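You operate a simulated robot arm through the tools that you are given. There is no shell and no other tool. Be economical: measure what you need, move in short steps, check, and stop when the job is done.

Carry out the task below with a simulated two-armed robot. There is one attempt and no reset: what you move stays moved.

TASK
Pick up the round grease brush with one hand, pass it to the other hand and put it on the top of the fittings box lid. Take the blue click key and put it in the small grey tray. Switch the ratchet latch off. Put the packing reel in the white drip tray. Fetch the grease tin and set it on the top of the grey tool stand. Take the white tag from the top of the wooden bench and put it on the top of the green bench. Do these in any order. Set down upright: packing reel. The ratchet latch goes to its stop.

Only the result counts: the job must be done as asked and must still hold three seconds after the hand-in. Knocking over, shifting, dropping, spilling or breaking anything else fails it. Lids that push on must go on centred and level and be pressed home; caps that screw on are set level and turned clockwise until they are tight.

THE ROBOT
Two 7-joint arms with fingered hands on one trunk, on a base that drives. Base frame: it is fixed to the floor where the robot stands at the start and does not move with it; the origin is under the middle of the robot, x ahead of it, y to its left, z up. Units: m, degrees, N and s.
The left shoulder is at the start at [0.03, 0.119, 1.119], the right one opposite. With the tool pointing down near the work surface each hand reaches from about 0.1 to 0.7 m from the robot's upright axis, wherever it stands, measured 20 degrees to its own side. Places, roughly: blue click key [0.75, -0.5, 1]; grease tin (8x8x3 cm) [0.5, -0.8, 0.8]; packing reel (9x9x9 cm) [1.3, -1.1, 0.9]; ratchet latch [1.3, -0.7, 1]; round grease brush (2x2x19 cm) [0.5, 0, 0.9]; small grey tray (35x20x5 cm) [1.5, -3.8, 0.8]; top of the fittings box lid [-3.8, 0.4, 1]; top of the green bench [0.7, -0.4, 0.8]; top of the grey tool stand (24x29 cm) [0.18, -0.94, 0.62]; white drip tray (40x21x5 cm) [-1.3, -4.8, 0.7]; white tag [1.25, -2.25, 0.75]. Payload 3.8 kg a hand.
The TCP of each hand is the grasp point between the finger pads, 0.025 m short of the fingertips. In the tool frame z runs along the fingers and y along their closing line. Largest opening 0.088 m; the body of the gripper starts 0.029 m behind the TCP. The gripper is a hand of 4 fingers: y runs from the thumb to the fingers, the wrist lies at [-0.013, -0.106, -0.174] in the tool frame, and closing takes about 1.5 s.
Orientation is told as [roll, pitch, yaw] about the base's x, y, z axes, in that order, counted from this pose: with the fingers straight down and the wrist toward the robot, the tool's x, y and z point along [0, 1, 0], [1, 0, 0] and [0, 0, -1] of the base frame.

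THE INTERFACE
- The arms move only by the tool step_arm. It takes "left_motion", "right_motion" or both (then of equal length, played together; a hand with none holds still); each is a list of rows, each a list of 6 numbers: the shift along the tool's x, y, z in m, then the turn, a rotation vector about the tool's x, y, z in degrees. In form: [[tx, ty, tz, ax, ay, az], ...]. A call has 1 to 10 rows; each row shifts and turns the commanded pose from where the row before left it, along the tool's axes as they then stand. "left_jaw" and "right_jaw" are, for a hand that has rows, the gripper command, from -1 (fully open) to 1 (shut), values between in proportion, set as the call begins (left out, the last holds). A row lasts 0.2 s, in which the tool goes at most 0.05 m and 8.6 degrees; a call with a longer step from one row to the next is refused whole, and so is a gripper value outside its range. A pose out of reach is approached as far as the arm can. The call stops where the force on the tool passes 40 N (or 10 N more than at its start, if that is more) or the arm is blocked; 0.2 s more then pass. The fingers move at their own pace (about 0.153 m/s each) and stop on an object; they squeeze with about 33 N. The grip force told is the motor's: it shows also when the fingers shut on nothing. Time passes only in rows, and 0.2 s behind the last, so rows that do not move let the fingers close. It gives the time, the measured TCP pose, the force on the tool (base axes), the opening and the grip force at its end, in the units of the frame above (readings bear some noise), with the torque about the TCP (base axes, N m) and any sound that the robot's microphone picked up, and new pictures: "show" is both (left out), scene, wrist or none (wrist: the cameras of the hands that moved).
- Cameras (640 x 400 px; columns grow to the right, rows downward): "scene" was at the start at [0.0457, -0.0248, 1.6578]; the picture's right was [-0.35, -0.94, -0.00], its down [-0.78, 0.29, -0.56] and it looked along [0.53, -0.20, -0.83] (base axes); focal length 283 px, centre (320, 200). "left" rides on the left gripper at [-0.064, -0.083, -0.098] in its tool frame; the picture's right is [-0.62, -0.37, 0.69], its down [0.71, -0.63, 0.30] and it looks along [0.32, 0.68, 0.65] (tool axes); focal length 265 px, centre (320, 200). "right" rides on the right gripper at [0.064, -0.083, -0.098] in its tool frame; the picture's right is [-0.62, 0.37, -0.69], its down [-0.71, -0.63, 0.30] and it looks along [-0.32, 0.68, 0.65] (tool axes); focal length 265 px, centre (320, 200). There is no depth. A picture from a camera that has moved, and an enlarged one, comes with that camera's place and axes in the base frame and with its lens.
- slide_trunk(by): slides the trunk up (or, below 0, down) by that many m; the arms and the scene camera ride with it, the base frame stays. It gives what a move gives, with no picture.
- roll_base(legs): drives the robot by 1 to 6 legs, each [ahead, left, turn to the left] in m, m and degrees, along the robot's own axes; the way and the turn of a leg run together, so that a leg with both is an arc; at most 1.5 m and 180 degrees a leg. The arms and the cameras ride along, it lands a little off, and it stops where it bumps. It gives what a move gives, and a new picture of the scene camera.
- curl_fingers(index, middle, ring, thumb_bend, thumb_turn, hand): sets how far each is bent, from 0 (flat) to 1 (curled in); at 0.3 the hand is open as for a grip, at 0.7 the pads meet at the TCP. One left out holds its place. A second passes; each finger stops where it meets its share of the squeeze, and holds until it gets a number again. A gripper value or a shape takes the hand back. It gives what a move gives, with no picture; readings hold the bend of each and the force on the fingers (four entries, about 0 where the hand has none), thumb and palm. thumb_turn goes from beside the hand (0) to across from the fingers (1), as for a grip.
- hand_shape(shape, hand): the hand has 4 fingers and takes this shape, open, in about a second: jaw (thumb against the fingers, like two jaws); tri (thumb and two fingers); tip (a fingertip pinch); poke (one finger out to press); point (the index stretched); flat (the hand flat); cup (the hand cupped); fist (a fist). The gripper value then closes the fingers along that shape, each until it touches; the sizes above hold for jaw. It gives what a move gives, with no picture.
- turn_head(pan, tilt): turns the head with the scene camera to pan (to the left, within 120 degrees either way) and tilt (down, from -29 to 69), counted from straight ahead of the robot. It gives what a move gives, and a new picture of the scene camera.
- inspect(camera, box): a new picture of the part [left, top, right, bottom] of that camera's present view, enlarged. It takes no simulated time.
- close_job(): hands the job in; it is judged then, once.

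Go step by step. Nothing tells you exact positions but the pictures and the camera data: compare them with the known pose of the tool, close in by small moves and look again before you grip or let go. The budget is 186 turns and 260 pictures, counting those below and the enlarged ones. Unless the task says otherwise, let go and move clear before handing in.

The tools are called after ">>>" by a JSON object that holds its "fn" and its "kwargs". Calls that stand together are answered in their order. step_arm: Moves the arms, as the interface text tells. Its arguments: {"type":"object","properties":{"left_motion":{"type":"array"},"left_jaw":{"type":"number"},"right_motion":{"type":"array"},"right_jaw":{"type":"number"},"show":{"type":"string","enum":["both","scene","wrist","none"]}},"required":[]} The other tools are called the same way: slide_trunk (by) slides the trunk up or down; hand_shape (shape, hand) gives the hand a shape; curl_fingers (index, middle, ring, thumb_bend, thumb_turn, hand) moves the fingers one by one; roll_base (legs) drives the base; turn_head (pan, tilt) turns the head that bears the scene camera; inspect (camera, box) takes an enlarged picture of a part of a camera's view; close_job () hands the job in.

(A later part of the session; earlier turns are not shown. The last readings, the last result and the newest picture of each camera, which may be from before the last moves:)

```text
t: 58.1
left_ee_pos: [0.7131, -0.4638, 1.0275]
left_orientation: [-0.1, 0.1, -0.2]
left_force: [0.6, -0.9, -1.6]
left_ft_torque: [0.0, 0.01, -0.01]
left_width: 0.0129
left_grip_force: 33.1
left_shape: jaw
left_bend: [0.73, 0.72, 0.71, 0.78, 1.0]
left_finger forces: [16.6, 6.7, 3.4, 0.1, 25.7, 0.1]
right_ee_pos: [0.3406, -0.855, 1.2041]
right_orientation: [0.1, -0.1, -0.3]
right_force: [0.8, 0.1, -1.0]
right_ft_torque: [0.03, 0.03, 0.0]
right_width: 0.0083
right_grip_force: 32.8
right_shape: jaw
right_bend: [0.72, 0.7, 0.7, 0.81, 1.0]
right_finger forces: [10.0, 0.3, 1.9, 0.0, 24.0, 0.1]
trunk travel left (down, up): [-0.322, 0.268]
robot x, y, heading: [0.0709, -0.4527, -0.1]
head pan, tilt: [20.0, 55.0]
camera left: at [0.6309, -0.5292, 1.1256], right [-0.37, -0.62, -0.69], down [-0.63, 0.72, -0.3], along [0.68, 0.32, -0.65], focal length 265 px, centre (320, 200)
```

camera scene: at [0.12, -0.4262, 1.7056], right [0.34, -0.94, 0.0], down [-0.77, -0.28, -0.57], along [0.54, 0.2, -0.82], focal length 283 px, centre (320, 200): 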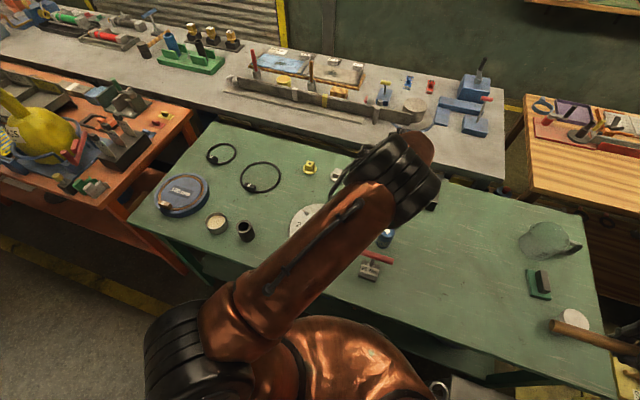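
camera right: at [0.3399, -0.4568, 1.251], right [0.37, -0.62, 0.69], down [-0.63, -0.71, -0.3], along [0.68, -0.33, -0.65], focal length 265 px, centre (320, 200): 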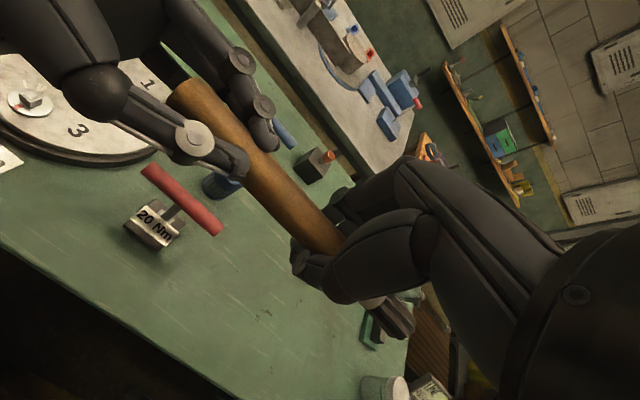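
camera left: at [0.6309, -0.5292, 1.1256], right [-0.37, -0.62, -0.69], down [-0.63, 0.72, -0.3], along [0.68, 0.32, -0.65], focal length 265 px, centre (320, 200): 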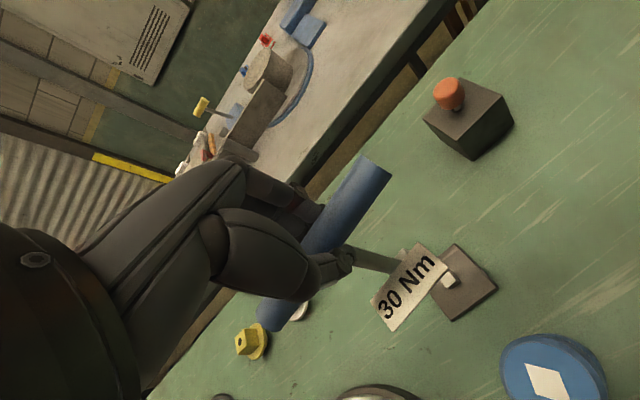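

The key with its label tag has come out of the base. I lift it on up and draw it in toward the robot.

>>> {"fn": "step_arm", "kwargs": {"left_motion": [[0, 0, -0.045, 0, 0, 0], [0, 0, -0.045, 0, 0, 0], [0, 0, -0.045, 0, 0, 0], [0, 0, -0.04, 0, 0, 0], [0.01, -0.045, 0, 0, 0, 0], [0.01, -0.045, 0, 0, 0, 0], [0.015, -0.045, 0, 0, 0, 0], [0.02, -0.04, 0, 0, 0, 0], [0.02, -0.04, 0, 0, 0, 0], [0.02, -0.04, 0, 0, 0, 0]]}}

```text
t: 60.4
left_ee_pos: [0.4579, -0.3712, 1.2036]
left_orientation: [-0.2, -0.1, -0.3]
left_force: [-0.6, 0.3, -1.6]
left_ft_torque: [0.03, 0.0, 0.0]
left_width: 0.0126
left_grip_force: 33.3
left_shape: jaw
left_bend: [0.73, 0.72, 0.69, 0.78, 1.0]
left_finger forces: [16.5, 6.4, 3.1, 0.0, 27.1, 0.0]
right_ee_pos: [0.3396, -0.8552, 1.2053]
right_orientation: [0.0, 0.0, -0.3]
right_force: [-0.1, 0.4, 0.5]
right_ft_torque: [0.03, -0.01, 0.01]
right_width: 0.0083
right_grip_force: 33.3
right_shape: jaw
right_bend: [0.72, 0.7, 0.7, 0.81, 1.0]
right_finger forces: [9.8, 0.2, 1.9, 0.0, 24.0, 0.0]
trunk travel left (down, up): [-0.322, 0.268]
robot x, y, heading: [0.0717, -0.4497, -0.1]
head pan, tilt: [20.0, 55.0]
camera scene: at [0.1164, -0.4243, 1.7057], right [0.34, -0.94, 0.0], down [-0.77, -0.28, -0.57], along [0.54, 0.19, -0.82], focal length 283 px, centre (320, 200)
camera left: at [0.3754, -0.4348, 1.3031], right [-0.37, -0.62, -0.69], down [-0.63, 0.72, -0.31], along [0.68, 0.32, -0.65], focal length 265 px, centre (320, 200)
```

scene: 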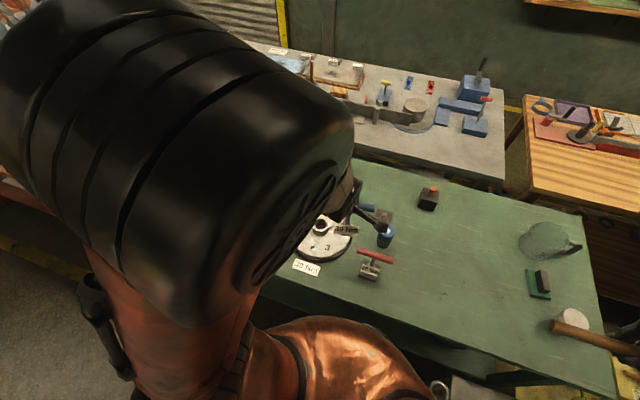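
left: 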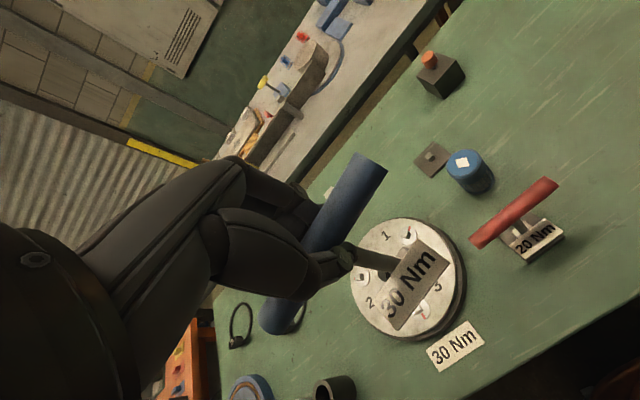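

Both items are held. I back away from the bench and turn round to see the way to the fittings box.

>>> {"fn": "roll_base", "kwargs": {"legs": [[-0.5, 0, 0], [0, 0, 180]]}}

>>> {"fn": "turn_head", "kwargs": {"pan": 0, "tilt": 20}}

```text
t: 70.8
left_ee_pos: [-0.8105, -0.5645, 1.2035]
left_orientation: [0.0, 0.0, -174.6]
left_force: [0.3, 0.1, -2.5]
left_ft_torque: [0.02, 0.01, -0.02]
left_width: 0.0124
left_grip_force: 32.6
left_shape: jaw
left_bend: [0.73, 0.72, 0.7, 0.78, 1.0]
left_finger forces: [16.4, 6.3, 3.2, 0.0, 26.1, 0.0]
right_ee_pos: [-0.7383, -0.0718, 1.2046]
right_orientation: [0.0, 0.0, -174.8]
right_force: [0.5, 0.4, -0.8]
right_ft_torque: [0.0, -0.01, 0.02]
right_width: 0.0078
right_grip_force: 33.2
right_shape: jaw
right_bend: [0.72, 0.71, 0.7, 0.81, 1.0]
right_finger forces: [8.6, 0.2, 1.8, 0.1, 23.6, 0.1]
trunk travel left (down, up): [-0.322, 0.268]
robot x, y, heading: [-0.4299, -0.45, -174.8]
head pan, tilt: [20.0, 55.0]
camera scene: at [-0.4782, -0.4778, 1.7056], right [-0.43, 0.9, 0.0], down [0.74, 0.35, -0.57], along [-0.52, -0.25, -0.82], focal length 283 px, centre (320, 200)
```

scene: 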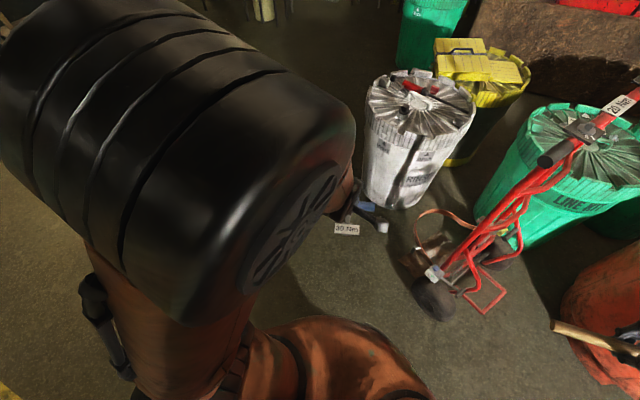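

```text
t: 71.9
left_ee_pos: [-0.8106, -0.565, 1.2038]
left_orientation: [0.1, 0.0, -174.5]
left_force: [-0.6, 0.5, -1.3]
left_ft_torque: [0.0, -0.01, -0.03]
left_width: 0.0125
left_grip_force: 33.1
left_shape: jaw
left_bend: [0.73, 0.72, 0.7, 0.78, 1.0]
left_finger forces: [16.5, 6.3, 3.1, 0.0, 26.3, 0.1]
right_ee_pos: [-0.7378, -0.0719, 1.2049]
right_orientation: [0.1, 0.0, -174.8]
right_force: [0.5, 0.7, -0.5]
right_ft_torque: [-0.01, 0.01, 0.03]
right_width: 0.0078
right_grip_force: 33.8
right_shape: jaw
right_bend: [0.72, 0.71, 0.7, 0.81, 1.0]
right_finger forces: [8.5, 0.2, 1.8, 0.0, 23.6, 0.1]
trunk travel left (down, up): [-0.322, 0.268]
robot x, y, heading: [-0.4292, -0.4474, -174.6]
head pan, tilt: [0.0, 20.0]
camera scene: at [-0.5058, -0.4557, 1.7576], right [-0.09, 1.0, 0.0], down [0.34, 0.03, -0.94], along [-0.94, -0.09, -0.34], focal length 283 px, centre (320, 200)
```

scene: 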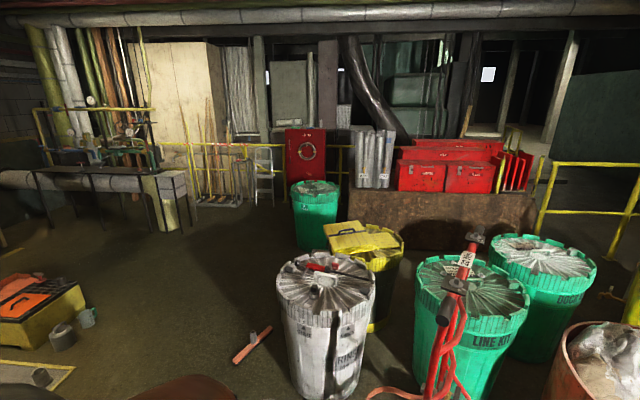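

>>> {"fn": "inspect", "kwargs": {"camera": "scene", "box": [340, 110, 560, 250]}}

>>> {"fn": "turn_head", "kwargs": {"pan": 0, "tilt": 45}}

```text
2.86 times, centred on (450, 180) of scene
camera zoom: at [-0.5058, -0.4557, 1.7576], right [-0.09, 1.0, 0.0], down [0.34, 0.03, -0.94], along [-0.94, -0.09, -0.34], focal length 808 px, centre (-51, 257)
```

zoom: 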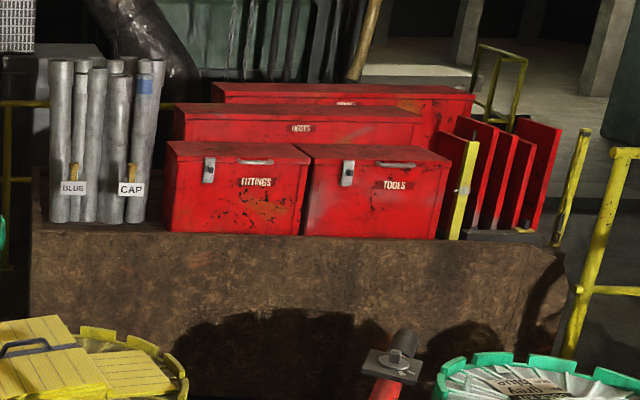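

```text
t: 72.8
left_ee_pos: [-0.8109, -0.5653, 1.2033]
left_orientation: [0.0, 0.1, -174.6]
left_force: [0.3, -0.1, -1.0]
left_ft_torque: [0.01, 0.02, -0.03]
left_width: 0.0124
left_grip_force: 32.7
left_shape: jaw
left_bend: [0.73, 0.72, 0.7, 0.78, 1.0]
left_finger forces: [16.5, 6.3, 3.0, 0.0, 26.2, 0.0]
right_ee_pos: [-0.7389, -0.0709, 1.2061]
right_orientation: [0.1, 0.0, -174.7]
right_force: [0.3, -0.6, -0.5]
right_ft_torque: [0.0, 0.03, -0.01]
right_width: 0.0081
right_grip_force: 32.7
right_shape: jaw
right_bend: [0.72, 0.71, 0.7, 0.81, 1.0]
right_finger forces: [8.5, 0.2, 1.7, 0.0, 23.5, 0.0]
trunk travel left (down, up): [-0.322, 0.268]
robot x, y, heading: [-0.4297, -0.4512, -174.9]
head pan, tilt: [0.0, 45.0]
camera scene: at [-0.494, -0.4545, 1.7191], right [-0.09, 1.0, 0.0], down [0.7, 0.07, -0.71], along [-0.7, -0.07, -0.71], focal length 283 px, centre (320, 200)
```

scene: 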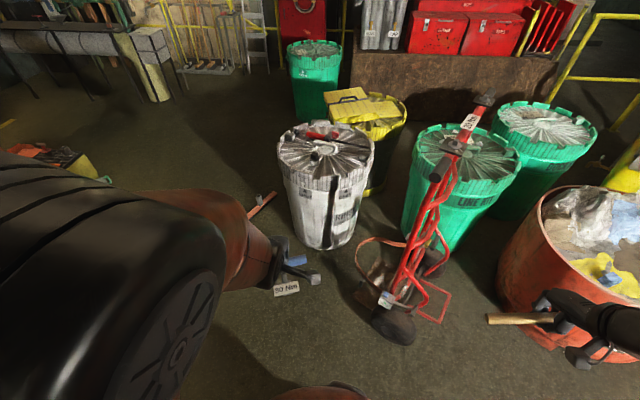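

The FITTINGS box is the front-left red chest behind the drums. I go round the left of the white drum: first sideways into the open floor, then look at the gap.

>>> {"fn": "roll_base", "kwargs": {"legs": [[0, 1.1, -5], [1.2, 0, 0]]}}

>>> {"fn": "turn_head", "kwargs": {"pan": -25, "tilt": 35}}

```text
t: 84.0
left_ee_pos: [-1.9664, -1.6237, 1.2036]
left_orientation: [-0.1, 0.0, -179.6]
left_force: [0.3, 0.2, -1.7]
left_ft_torque: [-0.01, 0.01, 0.02]
left_width: 0.0123
left_grip_force: 32.8
left_shape: jaw
left_bend: [0.73, 0.72, 0.7, 0.78, 1.0]
left_finger forces: [16.6, 6.3, 3.1, 0.1, 26.2, 0.2]
right_ee_pos: [-1.8522, -1.1381, 1.2045]
right_orientation: [0.1, 0.0, -179.8]
right_force: [-0.4, -0.3, -1.4]
right_ft_torque: [0.01, -0.01, 0.02]
right_width: 0.0079
right_grip_force: 32.7
right_shape: jaw
right_bend: [0.72, 0.71, 0.7, 0.81, 1.0]
right_finger forces: [8.4, 0.2, 1.7, 0.1, 23.6, 0.0]
trunk travel left (down, up): [-0.322, 0.268]
robot x, y, heading: [-1.5772, -1.5406, -179.5]
head pan, tilt: [0.0, 45.0]
camera scene: at [-1.6417, -1.5407, 1.719], right [-0.01, 1.0, 0.0], down [0.71, 0.01, -0.71], along [-0.71, -0.01, -0.71], focal length 283 px, centre (320, 200)
```

scene: 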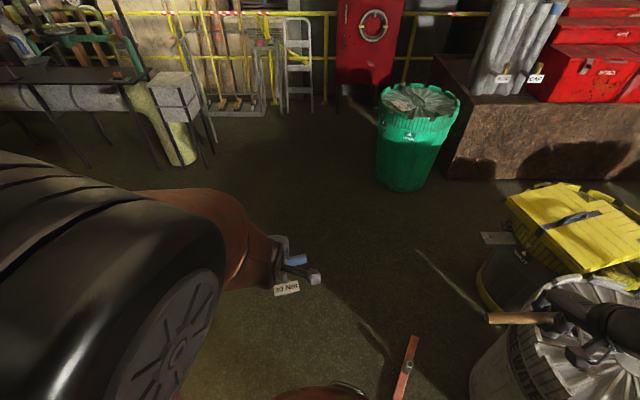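

```text
t: 84.9
left_ee_pos: [-1.9657, -1.6236, 1.2039]
left_orientation: [0.0, 0.1, -179.6]
left_force: [0.1, -0.2, -1.5]
left_ft_torque: [0.01, 0.01, -0.01]
left_width: 0.0124
left_grip_force: 33.3
left_shape: jaw
left_bend: [0.73, 0.72, 0.7, 0.78, 1.0]
left_finger forces: [16.5, 6.3, 3.1, 0.0, 26.3, 0.1]
right_ee_pos: [-1.8532, -1.1381, 1.2042]
right_orientation: [0.1, 0.0, -179.6]
right_force: [-0.7, 0.1, -0.3]
right_ft_torque: [0.04, 0.0, 0.0]
right_width: 0.0082
right_grip_force: 33.4
right_shape: jaw
right_bend: [0.72, 0.71, 0.7, 0.81, 1.0]
right_finger forces: [8.3, 0.2, 1.6, 0.1, 23.7, 0.0]
trunk travel left (down, up): [-0.322, 0.268]
robot x, y, heading: [-1.5773, -1.5411, -179.8]
head pan, tilt: [-25.0, 35.0]
camera scene: at [-1.6401, -1.5036, 1.7338], right [0.42, 0.91, 0.0], down [0.52, -0.24, -0.82], along [-0.74, 0.34, -0.57], focal length 283 px, centre (320, 200)
```

scene: 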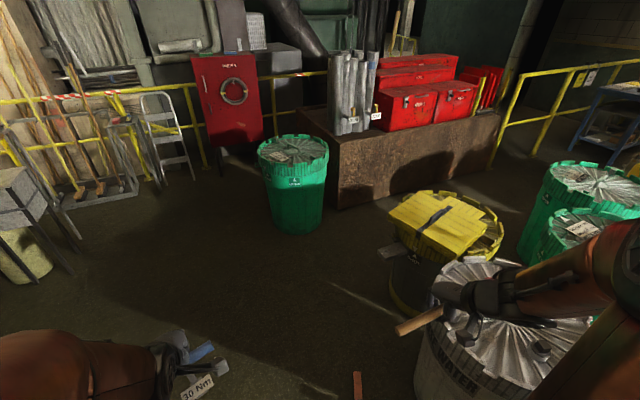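

The gap between the yellow bin and the brown bench is about 0.8 m wide. I drive along y=-1.54, then angle in to [-3.1, -1.15].

>>> {"fn": "roll_base", "kwargs": {"legs": [[0.95, 0, -0.3], [0.56, -0.4, 0]]}}

>>> {"fn": "turn_head", "kwargs": {"pan": -60, "tilt": 50}}

```text
t: 93.2
left_ee_pos: [-3.48, -1.2538, 1.2037]
left_orientation: [-0.1, 0.1, -178.5]
left_force: [0.0, 0.3, -2.0]
left_ft_torque: [-0.01, -0.04, 0.02]
left_width: 0.0125
left_grip_force: 32.8
left_shape: jaw
left_bend: [0.73, 0.72, 0.7, 0.78, 1.0]
left_finger forces: [16.8, 6.3, 3.0, 0.0, 26.3, 0.0]
right_ee_pos: [-3.3752, -0.7656, 1.2048]
right_orientation: [0.0, 0.0, -178.4]
right_force: [-0.2, 0.6, -0.5]
right_ft_torque: [-0.03, -0.01, -0.01]
right_width: 0.008
right_grip_force: 32.9
right_shape: jaw
right_bend: [0.72, 0.71, 0.7, 0.81, 1.0]
right_finger forces: [8.3, 0.2, 1.7, 0.1, 23.7, 0.0]
trunk travel left (down, up): [-0.322, 0.268]
robot x, y, heading: [-3.0929, -1.1628, -178.2]
head pan, tilt: [-25.0, 35.0]
camera scene: at [-3.1559, -1.1261, 1.7338], right [0.4, 0.92, 0.0], down [0.53, -0.23, -0.82], along [-0.75, 0.33, -0.57], focal length 283 px, centre (320, 200)
```

scene: 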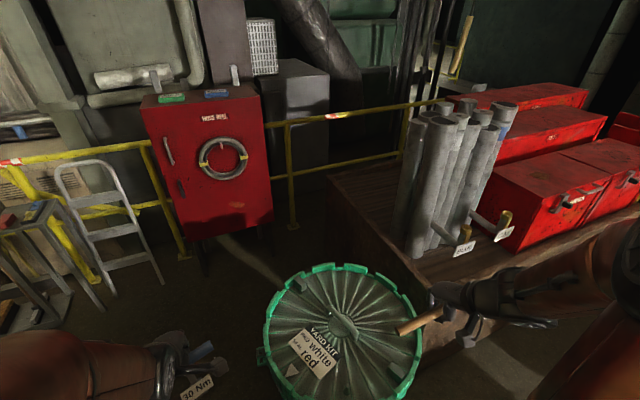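

```text
t: 94.2
left_ee_pos: [-3.478, -1.253, 1.2036]
left_orientation: [0.0, 0.1, -178.5]
left_force: [-0.6, 0.1, -1.8]
left_ft_torque: [0.01, 0.05, 0.04]
left_width: 0.0125
left_grip_force: 32.5
left_shape: jaw
left_bend: [0.73, 0.72, 0.7, 0.78, 1.0]
left_finger forces: [16.8, 6.3, 3.2, 0.0, 26.3, 0.0]
right_ee_pos: [-3.3757, -0.7656, 1.2052]
right_orientation: [0.1, 0.0, -178.5]
right_force: [-0.5, 0.6, 0.0]
right_ft_torque: [-0.02, 0.01, 0.02]
right_width: 0.008
right_grip_force: 33.2
right_shape: jaw
right_bend: [0.72, 0.71, 0.7, 0.81, 1.0]
right_finger forces: [8.3, 0.2, 1.7, 0.0, 23.7, 0.0]
trunk travel left (down, up): [-0.322, 0.268]
robot x, y, heading: [-3.0938, -1.1624, -178.4]
head pan, tilt: [-60.0, 50.0]
camera scene: at [-3.1153, -1.0957, 1.7122], right [0.85, 0.52, 0.0], down [0.4, -0.65, -0.64], along [-0.34, 0.55, -0.77], focal length 283 px, centre (320, 200)
```

scene: 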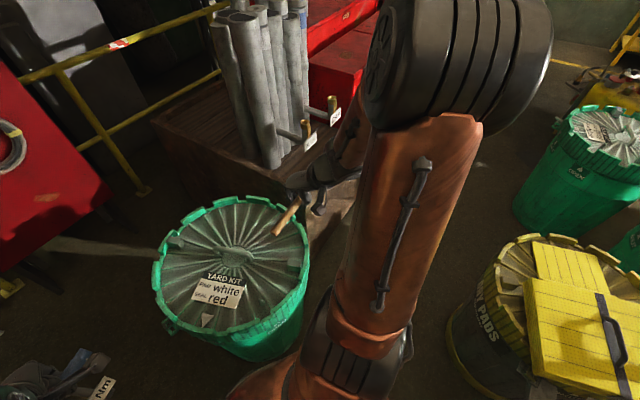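

The midpoint of the gap between the two bins is about [-3.10, -0.62], with ~0.31 m clearance each side. I check the width of my own base first.

>>> {"fn": "turn_head", "kwargs": {"pan": -30, "tilt": 69}}

```text
t: 95.2
left_ee_pos: [-3.48, -1.2525, 1.2043]
left_orientation: [0.0, 0.0, -178.4]
left_force: [0.6, -0.4, -1.2]
left_ft_torque: [-0.03, 0.0, 0.01]
left_width: 0.0126
left_grip_force: 33.2
left_shape: jaw
left_bend: [0.73, 0.72, 0.7, 0.78, 1.0]
left_finger forces: [16.7, 6.4, 3.0, 0.0, 26.3, 0.0]
right_ee_pos: [-3.3762, -0.7654, 1.2051]
right_orientation: [0.1, 0.1, -178.5]
right_force: [0.3, -0.3, -1.0]
right_ft_torque: [0.03, 0.04, 0.0]
right_width: 0.008
right_grip_force: 33.1
right_shape: jaw
right_bend: [0.72, 0.71, 0.7, 0.81, 1.0]
right_finger forces: [8.3, 0.1, 1.6, 0.1, 23.7, 0.1]
trunk travel left (down, up): [-0.322, 0.268]
robot x, y, heading: [-3.0923, -1.1641, -178.4]
head pan, tilt: [-30.0, 68.8]
camera scene: at [-3.124, -1.1346, 1.6902], right [0.48, 0.88, 0.0], down [0.82, -0.44, -0.36], along [-0.32, 0.17, -0.93], focal length 283 px, centre (320, 200)
```

scene: 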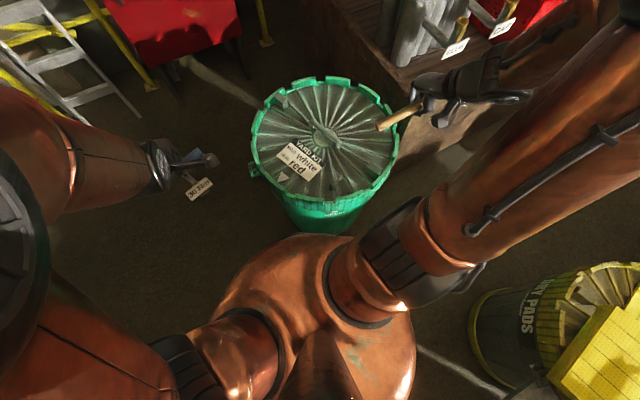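

>>> {"fn": "turn_head", "kwargs": {"pan": -120, "tilt": 69}}

```text
t: 96.8
left_ee_pos: [-3.4786, -1.2526, 1.2029]
left_orientation: [-0.1, 0.0, -178.3]
left_force: [0.3, -0.5, -1.5]
left_ft_torque: [0.01, 0.0, 0.03]
left_width: 0.0125
left_grip_force: 33.1
left_shape: jaw
left_bend: [0.73, 0.72, 0.7, 0.78, 1.0]
left_finger forces: [16.7, 6.3, 3.1, 0.0, 26.3, 0.0]
right_ee_pos: [-3.3762, -0.7653, 1.2052]
right_orientation: [0.1, 0.0, -178.5]
right_force: [0.1, 0.5, -0.5]
right_ft_torque: [0.02, -0.01, 0.0]
right_width: 0.0076
right_grip_force: 33.3
right_shape: jaw
right_bend: [0.72, 0.71, 0.7, 0.81, 1.0]
right_finger forces: [8.2, 0.0, 1.6, 0.0, 23.6, 0.0]
trunk travel left (down, up): [-0.322, 0.268]
robot x, y, heading: [-3.0916, -1.1637, -178.6]
head pan, tilt: [-120.0, 68.8]
camera scene: at [-3.0483, -1.112, 1.6902], right [0.88, -0.47, 0.0], down [-0.44, -0.82, -0.36], along [0.17, 0.32, -0.93], focal length 283 px, centre (320, 200)
```

scene: 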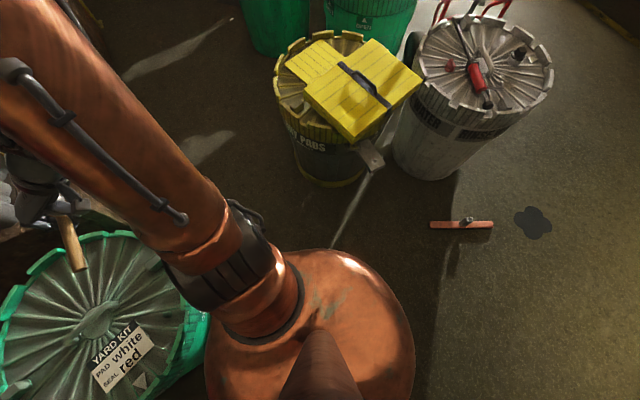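

The gap measures about 0.74 m with its middle at [-3.07, -0.54]. I creep through sideways.

>>> {"fn": "roll_base", "kwargs": {"legs": [[-0.035, -0.62, 0], [0.07, -0.25, 0], [0, -0.5, -1.4]]}}

>>> {"fn": "turn_head", "kwargs": {"pan": -15, "tilt": 45}}

```text
t: 104.4
left_ee_pos: [-3.531, 0.1414, 1.2047]
left_orientation: [0.0, -0.1, 179.3]
left_force: [-1.0, 0.5, -2.1]
left_ft_torque: [-0.01, 0.02, 0.0]
left_width: 0.0122
left_grip_force: 32.9
left_shape: jaw
left_bend: [0.73, 0.72, 0.7, 0.78, 1.0]
left_finger forces: [16.9, 6.3, 3.1, 0.0, 26.3, 0.0]
right_ee_pos: [-3.4093, 0.6254, 1.2043]
right_orientation: [0.1, 0.0, 179.3]
right_force: [-0.2, 0.0, 0.2]
right_ft_torque: [0.01, 0.0, -0.03]
right_width: 0.0082
right_grip_force: 33.4
right_shape: jaw
right_bend: [0.72, 0.71, 0.7, 0.81, 1.0]
right_finger forces: [8.2, 0.2, 1.6, 0.1, 1.3, 0.0]
trunk travel left (down, up): [-0.322, 0.268]
robot x, y, heading: [-3.1461, 0.2144, 179.4]
head pan, tilt: [-120.0, 68.8]
camera scene: at [-3.096, 0.2665, 1.6902], right [0.86, -0.51, 0.0], down [-0.47, -0.8, -0.36], along [0.18, 0.31, -0.93], focal length 283 px, centre (320, 200)
```

scene: 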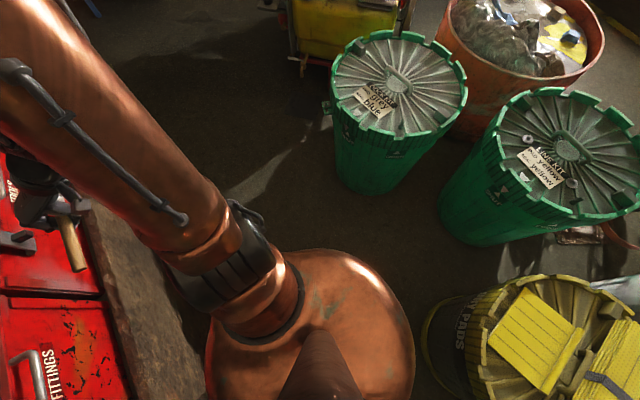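

```text
t: 106.2
left_ee_pos: [-3.5316, 0.1406, 1.2036]
left_orientation: [0.0, 0.0, 179.4]
left_force: [-0.6, 1.0, -2.3]
left_ft_torque: [-0.01, -0.05, -0.01]
left_width: 0.0125
left_grip_force: 33.1
left_shape: jaw
left_bend: [0.73, 0.72, 0.7, 0.78, 1.0]
left_finger forces: [16.9, 6.3, 3.2, 0.1, 26.3, 0.0]
right_ee_pos: [-3.4099, 0.6247, 1.2043]
right_orientation: [0.1, 0.0, 179.3]
right_force: [-0.2, -0.3, 0.1]
right_ft_torque: [0.0, 0.0, 0.01]
right_width: 0.008
right_grip_force: 32.9
right_shape: jaw
right_bend: [0.72, 0.71, 0.7, 0.81, 1.0]
right_finger forces: [8.2, 0.2, 1.6, 0.0, 1.4, 0.0]
trunk travel left (down, up): [-0.322, 0.268]
robot x, y, heading: [-3.1454, 0.2181, 179.6]
head pan, tilt: [-15.0, 45.0]
camera scene: at [-3.2027, 0.2399, 1.719], right [0.27, 0.96, 0.0], down [0.68, -0.19, -0.71], along [-0.68, 0.19, -0.71], focal length 283 px, centre (320, 200)
```

scene: 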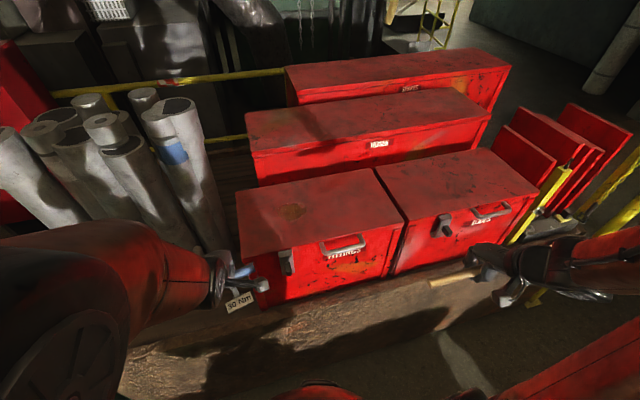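

I'm in front of the FITTINGS chest; its lid spans about x −3.72…−3.99, y 0.15…0.66. I pull the left hand in, move a bit closer, and check the brush in the right hand.

>>> {"fn": "step_arm", "kwargs": {"left_motion": [[0, -0.04, -0.01, 0, 0, 0], [0, -0.04, -0.01, 0, 0, 0]], "show": "none"}}

>>> {"fn": "roll_base", "kwargs": {"legs": [[0.07, 0, 0]]}}

>>> {"fn": "step_arm", "kwargs": {"right_motion": [[0.025, 0.042, 0, 0, 0, 0], [0.025, 0.042, 0, 0, 0, 0], [0.025, 0.042, 0, 0, 0, 0], [0.025, 0.042, 0, 0, 0, 0], [0.025, 0.042, 0, 0, 0, 0], [0.025, 0.042, 0, 0, 0, 0], [0.025, 0.042, 0, 0, 0, 0], [0.025, 0.042, 0, 0, 0, 0]]}}

```text
t: 106.8
left_ee_pos: [-3.4847, 0.1573, 1.2384]
left_orientation: [0.1, 0.1, 179.4]
left_force: [0.7, 0.3, -2.4]
left_ft_torque: [0.01, 0.01, 0.05]
left_width: 0.0124
left_grip_force: 33.0
left_shape: jaw
left_bend: [0.73, 0.72, 0.7, 0.78, 1.0]
left_finger forces: [16.8, 6.3, 3.0, 0.0, 26.4, 0.1]
left hand out of reach, approached as far as the arm can: row 1, 2
right_ee_pos: [-3.4089, 0.625, 1.2051]
right_orientation: [0.1, 0.0, 179.3]
right_force: [0.0, 0.2, 0.6]
right_ft_torque: [0.0, -0.05, -0.03]
right_width: 0.0082
right_grip_force: 33.0
right_shape: jaw
right_bend: [0.72, 0.71, 0.7, 0.81, 1.0]
right_finger forces: [8.1, 0.1, 1.6, 0.0, 1.3, 0.1]
trunk travel left (down, up): [-0.322, 0.268]
robot x, y, heading: [-3.142, 0.2186, 179.5]
head pan, tilt: [-15.0, 45.0]
```

```text
t: 107.8
left_ee_pos: [-3.5556, 0.1572, 1.2369]
left_orientation: [0.0, 0.2, 179.4]
left_force: [0.1, 0.3, -1.5]
left_ft_torque: [-0.03, -0.01, 0.01]
left_width: 0.0124
left_grip_force: 32.7
left_shape: jaw
left_bend: [0.73, 0.72, 0.7, 0.78, 1.0]
left_finger forces: [16.8, 6.4, 2.9, 0.0, 26.3, 0.0]
right_ee_pos: [-3.4801, 0.6267, 1.204]
right_orientation: [0.1, 0.1, 179.3]
right_force: [-0.4, 0.1, 0.1]
right_ft_torque: [0.02, 0.02, -0.01]
right_width: 0.008
right_grip_force: 32.8
right_shape: jaw
right_bend: [0.72, 0.71, 0.7, 0.81, 1.0]
right_finger forces: [8.2, 0.1, 1.6, 0.0, 1.3, 0.0]
trunk travel left (down, up): [-0.322, 0.268]
robot x, y, heading: [-3.2119, 0.218, 179.2]
head pan, tilt: [-15.0, 45.0]
camera scene: at [-3.2744, 0.2409, 1.719], right [0.27, 0.96, 0.0], down [0.68, -0.19, -0.71], along [-0.68, 0.19, -0.71], focal length 283 px, centre (320, 200)
```

scene: 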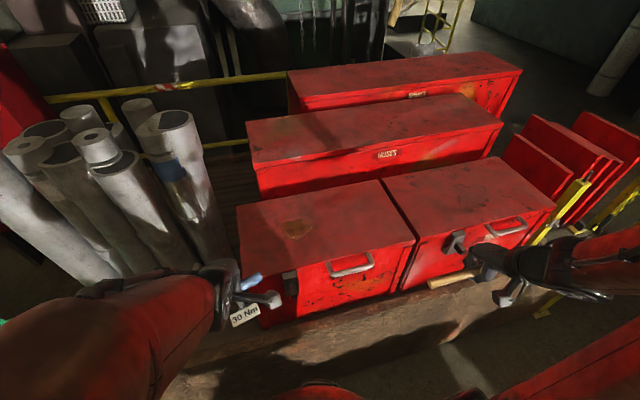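

```text
t: 109.6
left_ee_pos: [-3.5572, 0.1564, 1.2372]
left_orientation: [0.0, 0.2, 179.3]
left_force: [-0.2, -0.7, -2.0]
left_ft_torque: [0.01, -0.03, -0.01]
left_width: 0.0123
left_grip_force: 32.6
left_shape: jaw
left_bend: [0.73, 0.72, 0.7, 0.79, 1.0]
left_finger forces: [16.9, 6.4, 3.1, 0.1, 26.5, 0.1]
right_ee_pos: [-3.821, 0.4298, 1.2049]
right_orientation: [0.0, 0.1, 179.1]
right_force: [-0.2, -0.4, -0.4]
right_ft_torque: [0.01, -0.02, 0.0]
right_width: 0.0077
right_grip_force: 33.5
right_shape: jaw
right_bend: [0.72, 0.71, 0.7, 0.81, 1.0]
right_finger forces: [7.4, 0.1, 1.5, 0.0, 1.4, 0.1]
trunk travel left (down, up): [-0.322, 0.268]
robot x, y, heading: [-3.2117, 0.2207, 179.4]
head pan, tilt: [-15.0, 45.0]
camera scene: at [-3.2746, 0.2399, 1.719], right [0.27, 0.96, 0.0], down [0.68, -0.19, -0.71], along [-0.68, 0.19, -0.71], focal length 283 px, centre (320, 200)
camera right: at [-3.7373, 0.3645, 1.3032], right [-0.36, 0.63, 0.69], down [0.64, 0.71, -0.3], along [-0.68, 0.33, -0.66], focal length 265 px, centre (320, 200)
```

scene: 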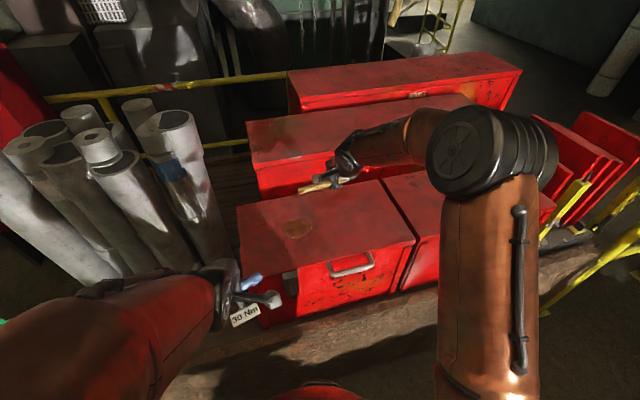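
right: 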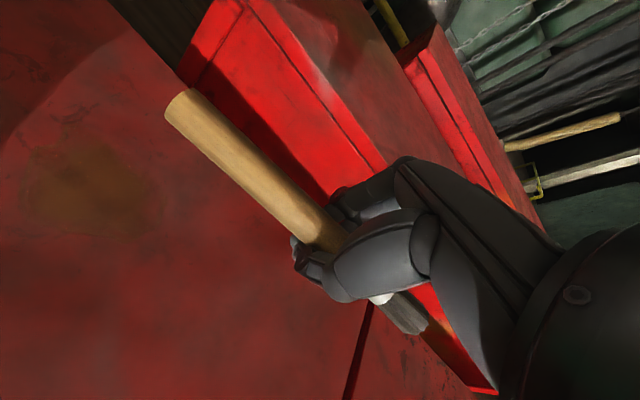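

The brush hangs well above the FITTINGS lid. I shift a little further in and lower.

>>> {"fn": "step_arm", "kwargs": {"right_motion": [[0.02, 0.035, 0, 0, 0, 0], [0, 0, 0.04, 0, 0, 0], [0, 0, 0.04, 0, 0, 0], [0, 0, 0.04, 0, 0, 0], [0, 0, 0.03, 0, 0, 0]], "show": "wrist"}}

```text
t: 110.8
left_ee_pos: [-3.5529, 0.1577, 1.2387]
left_orientation: [0.0, 0.2, 179.4]
left_force: [0.1, -0.6, -1.9]
left_ft_torque: [0.0, -0.01, 0.01]
left_width: 0.0121
left_grip_force: 32.6
left_shape: jaw
left_bend: [0.73, 0.72, 0.7, 0.79, 1.0]
left_finger forces: [17.0, 6.3, 3.0, 0.1, 26.5, 0.0]
right_ee_pos: [-3.8565, 0.4113, 1.0668]
right_orientation: [0.4, -1.4, 179.1]
right_force: [3.7, -0.1, 11.0]
right_ft_torque: [-0.07, -0.11, 0.06]
right_width: 0.0087
right_grip_force: 32.5
right_shape: jaw
right_bend: [0.73, 0.71, 0.7, 0.83, 1.0]
right_finger forces: [7.8, 0.1, 1.6, 0.0, 2.6, 0.1]
trunk travel left (down, up): [-0.322, 0.268]
robot x, y, heading: [-3.2149, 0.2177, 179.2]
head pan, tilt: [-15.0, 45.0]
stopped in row 5 (right hand): the force on the tool passed its limit at 48 N (the readings are from after the stop); the commanded pose is now the measured one
camera right: at [-3.7708, 0.347, 1.1647], right [-0.34, 0.63, 0.7], down [0.63, 0.7, -0.32], along [-0.69, 0.33, -0.64], focal length 265 px, centre (320, 200)
```

right: 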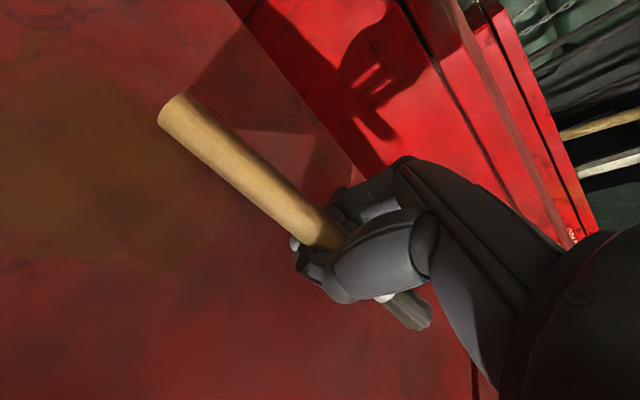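

The fingertips touch the lid (z≈1.04). I ease up slightly and open gently so the brush settles.

>>> {"fn": "step_arm", "kwargs": {"right_motion": [[0, 0, -0.002, 0, 0, 0], [0, 0, 0, 0, 0, 0], [0, 0, 0, 0, 0, 0], [0, 0, 0, 0, 0, 0], [0, 0, 0, 0, 0, 0], [0, 0, 0, 0, 0, 0]], "right_jaw": 0.4, "show": "wrist"}}

```text
t: 112.2
left_ee_pos: [-3.5536, 0.1569, 1.2386]
left_orientation: [0.0, 0.0, 179.2]
left_force: [-0.6, 0.0, -2.2]
left_ft_torque: [0.0, 0.01, -0.04]
left_width: 0.0126
left_grip_force: 32.6
left_shape: jaw
left_bend: [0.73, 0.72, 0.7, 0.79, 1.0]
left_finger forces: [17.0, 6.3, 3.1, 0.1, 26.5, 0.1]
right_ee_pos: [-3.858, 0.4119, 1.0697]
right_orientation: [0.3, -1.3, 179.0]
right_force: [-2.2, 0.1, 19.3]
right_ft_torque: [-0.02, 0.21, -0.02]
right_width: 0.0268
right_grip_force: 0.1
right_shape: jaw
right_bend: [0.74, 0.53, 0.51, 0.77, 1.0]
right_finger forces: [9.5, 3.9, 0.0, 0.0, 6.2, 0.1]
trunk travel left (down, up): [-0.322, 0.268]
robot x, y, heading: [-3.2096, 0.2203, 179.2]
head pan, tilt: [-15.0, 45.0]
camera right: at [-3.7712, 0.3466, 1.1667], right [-0.34, 0.63, 0.7], down [0.63, 0.7, -0.32], along [-0.69, 0.33, -0.64], focal length 265 px, centre (320, 200)
```

right: 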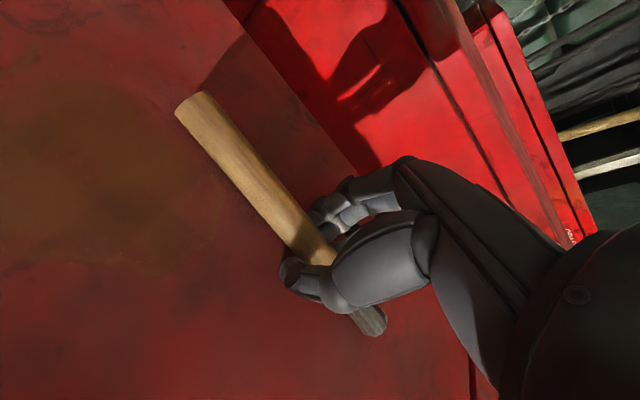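

The brush has dropped onto the lid. I open fully while lifting gently.

>>> {"fn": "step_arm", "kwargs": {"right_motion": [[0, 0, -0.006, 0, 0, 0], [0, 0, -0.006, 0, 0, 0], [0, 0, 0, 0, 0, 0], [0, 0, 0, 0, 0, 0], [0, 0, 0, 0, 0, 0]], "right_jaw": -0.6, "show": "none"}}

>>> {"fn": "step_arm", "kwargs": {"right_motion": [[0, 0, -0.02, 0, 0, 0], [0, 0, -0.03, 0, 0, 0], [0, 0, -0.04, 0, 0, 0], [0, 0, -0.04, 0, 0, 0]], "show": "both"}}

```text
t: 113.4
left_ee_pos: [-3.554, 0.1562, 1.2381]
left_orientation: [0.0, 0.1, 179.4]
left_force: [0.2, -0.8, -2.0]
left_ft_torque: [-0.04, 0.01, -0.04]
left_width: 0.0126
left_grip_force: 33.3
left_shape: jaw
left_bend: [0.73, 0.72, 0.7, 0.79, 1.0]
left_finger forces: [17.0, 6.3, 3.1, 0.1, 26.5, 0.0]
right_ee_pos: [-3.8564, 0.4129, 1.0805]
right_orientation: [0.3, -1.1, 179.1]
right_force: [0.6, 0.1, 0.2]
right_ft_torque: [-0.01, 0.01, 0.01]
right_width: 0.0701
right_grip_force: 0.0
right_shape: jaw
right_bend: [0.27, 0.34, 0.32, 0.49, 0.99]
right_finger forces: [0.1, 0.1, 0.0, 0.0, 0.0, 0.0]
trunk travel left (down, up): [-0.322, 0.268]
robot x, y, heading: [-3.213, 0.2185, 179.1]
head pan, tilt: [-15.0, 45.0]
```

```text
t: 114.4
left_ee_pos: [-3.5541, 0.1568, 1.2368]
left_orientation: [0.0, 0.2, 179.3]
left_force: [0.8, -0.3, -0.8]
left_ft_torque: [0.01, -0.03, 0.02]
left_width: 0.0123
left_grip_force: 33.2
left_shape: jaw
left_bend: [0.73, 0.72, 0.7, 0.79, 1.0]
left_finger forces: [17.0, 6.2, 3.0, 0.0, 26.4, 0.1]
right_ee_pos: [-3.8541, 0.4138, 1.2086]
right_orientation: [0.4, -1.1, 179.1]
right_force: [-0.1, 1.2, 0.1]
right_ft_torque: [0.05, 0.02, 0.04]
right_width: 0.0701
right_grip_force: 0.0
right_shape: jaw
right_bend: [0.27, 0.34, 0.32, 0.49, 0.99]
right_finger forces: [0.1, 0.1, 0.0, 0.0, 0.1, 0.0]
trunk travel left (down, up): [-0.322, 0.268]
robot x, y, heading: [-3.2127, 0.2178, 179.5]
head pan, tilt: [-15.0, 45.0]
camera scene: at [-3.2716, 0.2404, 1.7191], right [0.27, 0.96, 0.0], down [0.68, -0.19, -0.71], along [-0.68, 0.19, -0.71], focal length 283 px, centre (320, 200)
camera right: at [-3.7688, 0.3477, 1.3063], right [-0.35, 0.63, 0.7], down [0.63, 0.7, -0.32], along [-0.69, 0.33, -0.64], focal length 265 px, centre (320, 200)
```

scene: 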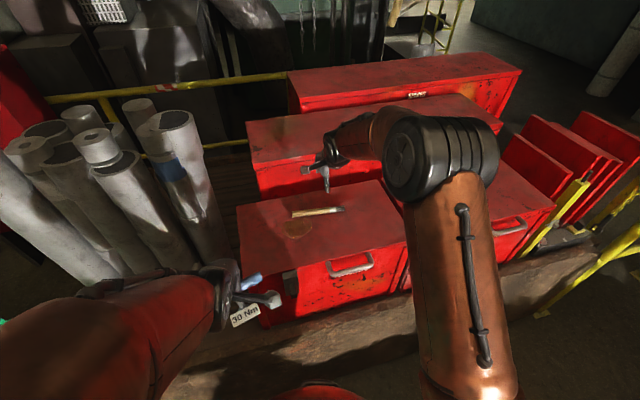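
right: 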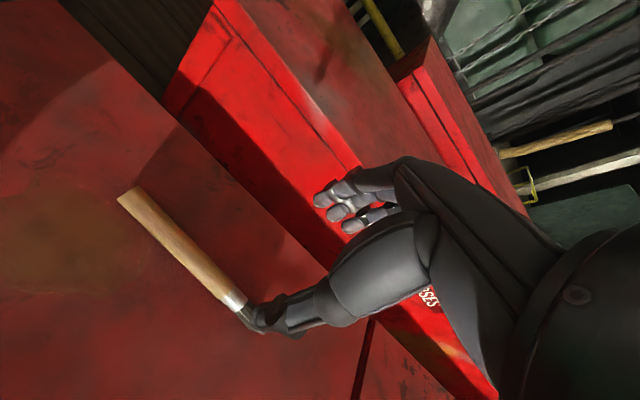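

The brush lies on the lid. I retract the right arm and drive back out the way I came.

>>> {"fn": "step_arm", "kwargs": {"right_motion": [[0, -0.045, -0.01, 0, 0, 0], [0, -0.045, 0, 0, 0, 0], [-0.02, -0.045, 0, 0, 0, 0], [-0.02, -0.045, 0, 0, 0, 0], [-0.02, -0.045, 0, 0, 0, 0], [-0.02, -0.045, 0, 0, 0, 0], [-0.03, -0.04, 0, 0, 0, 0], [-0.03, -0.03, 0, 0, 0, 0]], "right_jaw": -1, "show": "none"}}

>>> {"fn": "roll_base", "kwargs": {"legs": [[-0.07, 0, 0.6], [0, 0.5, 0], [-0.07, 0.25, 0], [0.0, 0.62, 0], [-0.56, 0.4, 0]]}}

```text
t: 116.2
left_ee_pos: [-3.5561, 0.155, 1.2377]
left_orientation: [0.0, 0.0, 179.3]
left_force: [0.0, -1.1, -1.3]
left_ft_torque: [0.04, -0.03, 0.01]
left_width: 0.0126
left_grip_force: 33.3
left_shape: jaw
left_bend: [0.73, 0.72, 0.7, 0.79, 1.0]
left_finger forces: [17.0, 6.3, 2.9, 0.0, 26.6, 0.1]
right_ee_pos: [-3.52, 0.5424, 1.2158]
right_orientation: [1.0, -1.7, 179.2]
right_force: [3.7, 4.1, -1.0]
right_ft_torque: [-0.26, 0.27, 0.09]
right_width: 0.0879
right_grip_force: 0.1
right_shape: jaw
right_bend: [0.3, 0.3, 0.3, 0.3, 0.98]
right_finger forces: [0.0, 0.0, 0.0, 0.0, 0.0, 0.0]
right hand out of reach, approached as far as the arm can: row 7, 8
trunk travel left (down, up): [-0.322, 0.268]
robot x, y, heading: [-3.2131, 0.2172, 179.3]
head pan, tilt: [-15.0, 45.0]
```

```text
t: 127.8
left_ee_pos: [-2.8466, -1.6395, 1.2389]
left_orientation: [0.1, 0.1, -179.1]
left_force: [0.1, 0.2, -1.3]
left_ft_torque: [0.02, 0.01, -0.01]
left_width: 0.0123
left_grip_force: 33.6
left_shape: jaw
left_bend: [0.73, 0.72, 0.7, 0.79, 1.0]
left_finger forces: [17.0, 6.5, 2.9, 0.0, 26.7, 0.1]
right_ee_pos: [-2.8181, -1.2443, 1.2126]
right_orientation: [0.3, -1.1, -179.2]
right_force: [0.6, 0.2, -0.3]
right_ft_torque: [-0.03, 0.01, 0.01]
right_width: 0.088
right_grip_force: 0.1
right_shape: jaw
right_bend: [0.3, 0.3, 0.3, 0.3, 0.98]
right_finger forces: [0.0, 0.0, 0.1, 0.1, 0.0, 0.0]
trunk travel left (down, up): [-0.322, 0.268]
robot x, y, heading: [-2.5053, -1.5679, -179.1]
head pan, tilt: [-15.0, 45.0]
camera scene: at [-2.5669, -1.5477, 1.7191], right [0.24, 0.97, 0.0], down [0.69, -0.17, -0.71], along [-0.69, 0.17, -0.71], focal length 283 px, centre (320, 200)
```

scene: 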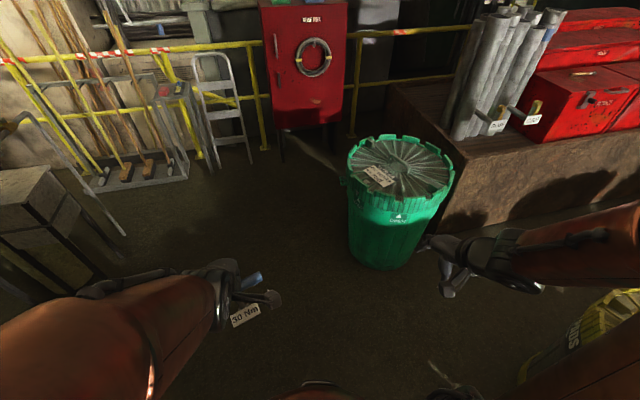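

I'm clear of the drums. I turn round to face the other side of the room and look at the route to the small grey tray.

>>> {"fn": "roll_base", "kwargs": {"legs": [[0, 0, 150]]}}

>>> {"fn": "turn_head", "kwargs": {"pan": 0, "tilt": 22}}

```text
t: 134.5
left_ee_pos: [-2.1701, -1.6589, 1.2379]
left_orientation: [0.1, 0.1, -25.9]
left_force: [0.9, -0.6, -1.1]
left_ft_torque: [-0.02, -0.01, -0.03]
left_width: 0.0122
left_grip_force: 32.7
left_shape: jaw
left_bend: [0.73, 0.72, 0.7, 0.79, 1.0]
left_finger forces: [17.2, 6.4, 2.7, 0.0, 25.7, 0.0]
right_ee_pos: [-2.3754, -1.9971, 1.2139]
right_orientation: [0.4, -1.1, -26.1]
right_force: [0.6, -0.1, 0.2]
right_ft_torque: [0.03, -0.01, 0.01]
right_width: 0.088
right_grip_force: 0.1
right_shape: jaw
right_bend: [0.3, 0.3, 0.3, 0.3, 0.98]
right_finger forces: [0.1, 0.1, 0.1, 0.1, 0.1, 0.0]
trunk travel left (down, up): [-0.322, 0.268]
robot x, y, heading: [-2.5051, -1.567, -25.9]
head pan, tilt: [-15.0, 45.0]
camera scene: at [-2.4642, -1.6126, 1.719], right [-0.66, -0.76, 0.0], down [-0.53, 0.46, -0.71], along [0.53, -0.46, -0.71], focal length 283 px, centre (320, 200)
```

scene: 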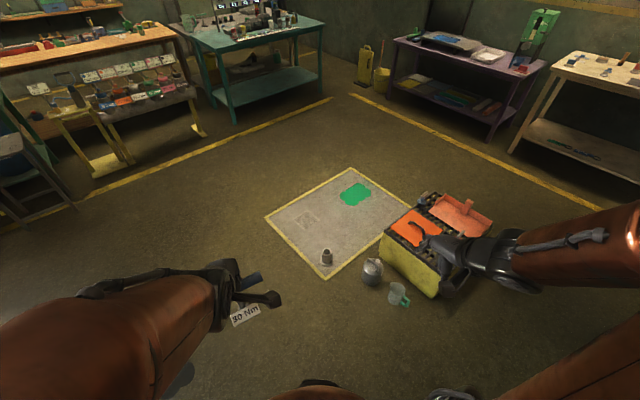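

```text
t: 135.4
left_ee_pos: [-2.1705, -1.6588, 1.2386]
left_orientation: [0.0, 0.1, -25.9]
left_force: [-0.2, 0.0, -1.3]
left_ft_torque: [0.0, 0.0, 0.01]
left_width: 0.0126
left_grip_force: 33.5
left_shape: jaw
left_bend: [0.73, 0.72, 0.7, 0.79, 1.0]
left_finger forces: [17.1, 6.4, 2.7, 0.0, 25.7, 0.0]
right_ee_pos: [-2.3755, -1.9976, 1.213]
right_orientation: [0.5, -1.0, -26.1]
right_force: [0.1, 0.6, -0.4]
right_ft_torque: [0.02, 0.01, 0.02]
right_width: 0.0882
right_grip_force: 0.0
right_shape: jaw
right_bend: [0.3, 0.3, 0.3, 0.3, 0.98]
right_finger forces: [0.0, 0.1, 0.0, 0.1, 0.0, 0.0]
trunk travel left (down, up): [-0.322, 0.268]
robot x, y, heading: [-2.5062, -1.568, -26.0]
head pan, tilt: [0.0, 22.0]
camera scene: at [-2.4422, -1.6, 1.7544], right [-0.44, -0.9, 0.0], down [-0.34, 0.16, -0.93], along [0.83, -0.41, -0.38], focal length 283 px, centre (320, 200)
```

scene: 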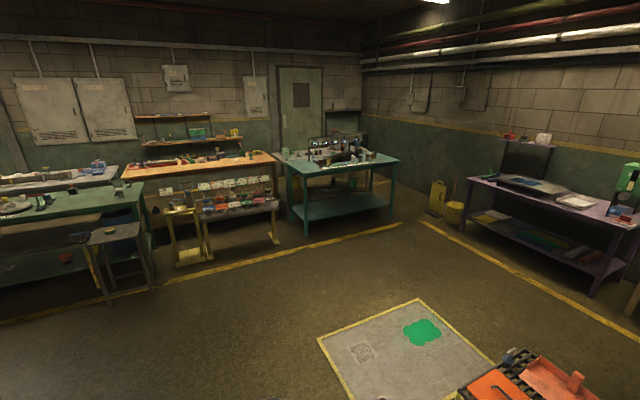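

I see the white drip tray on the purple bench and the teal bench for the grey tray. I zoom on the benches to understand access to the reel, latch and tag.

>>> {"fn": "inspect", "kwargs": {"camera": "scene", "box": [0, 120, 300, 310]}}

>>> {"fn": "inspect", "kwargs": {"camera": "scene", "box": [250, 110, 420, 250]}}

```text
2.11 times, centred on (150, 215) of scene
camera zoom: at [-2.4422, -1.6, 1.7544], right [-0.44, -0.9, 0.0], down [-0.34, 0.16, -0.93], along [0.83, -0.41, -0.38], focal length 596 px, centre (678, 168)
```

zoom: 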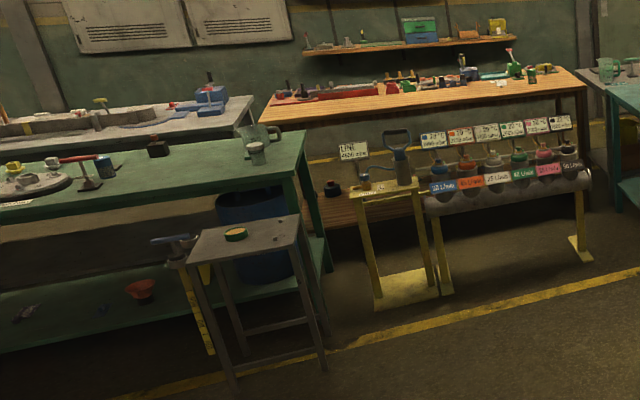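

```text
2.86 times, centred on (335, 180) of scene
camera zoom: at [-2.4422, -1.6, 1.7544], right [-0.44, -0.9, 0.0], down [-0.34, 0.16, -0.93], along [0.83, -0.41, -0.38], focal length 808 px, centre (277, 257)
```

zoom: 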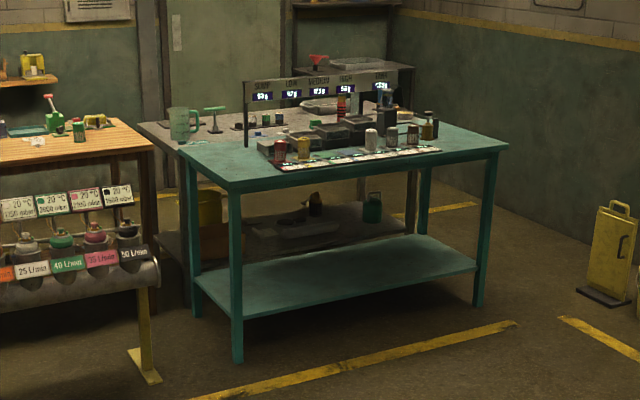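

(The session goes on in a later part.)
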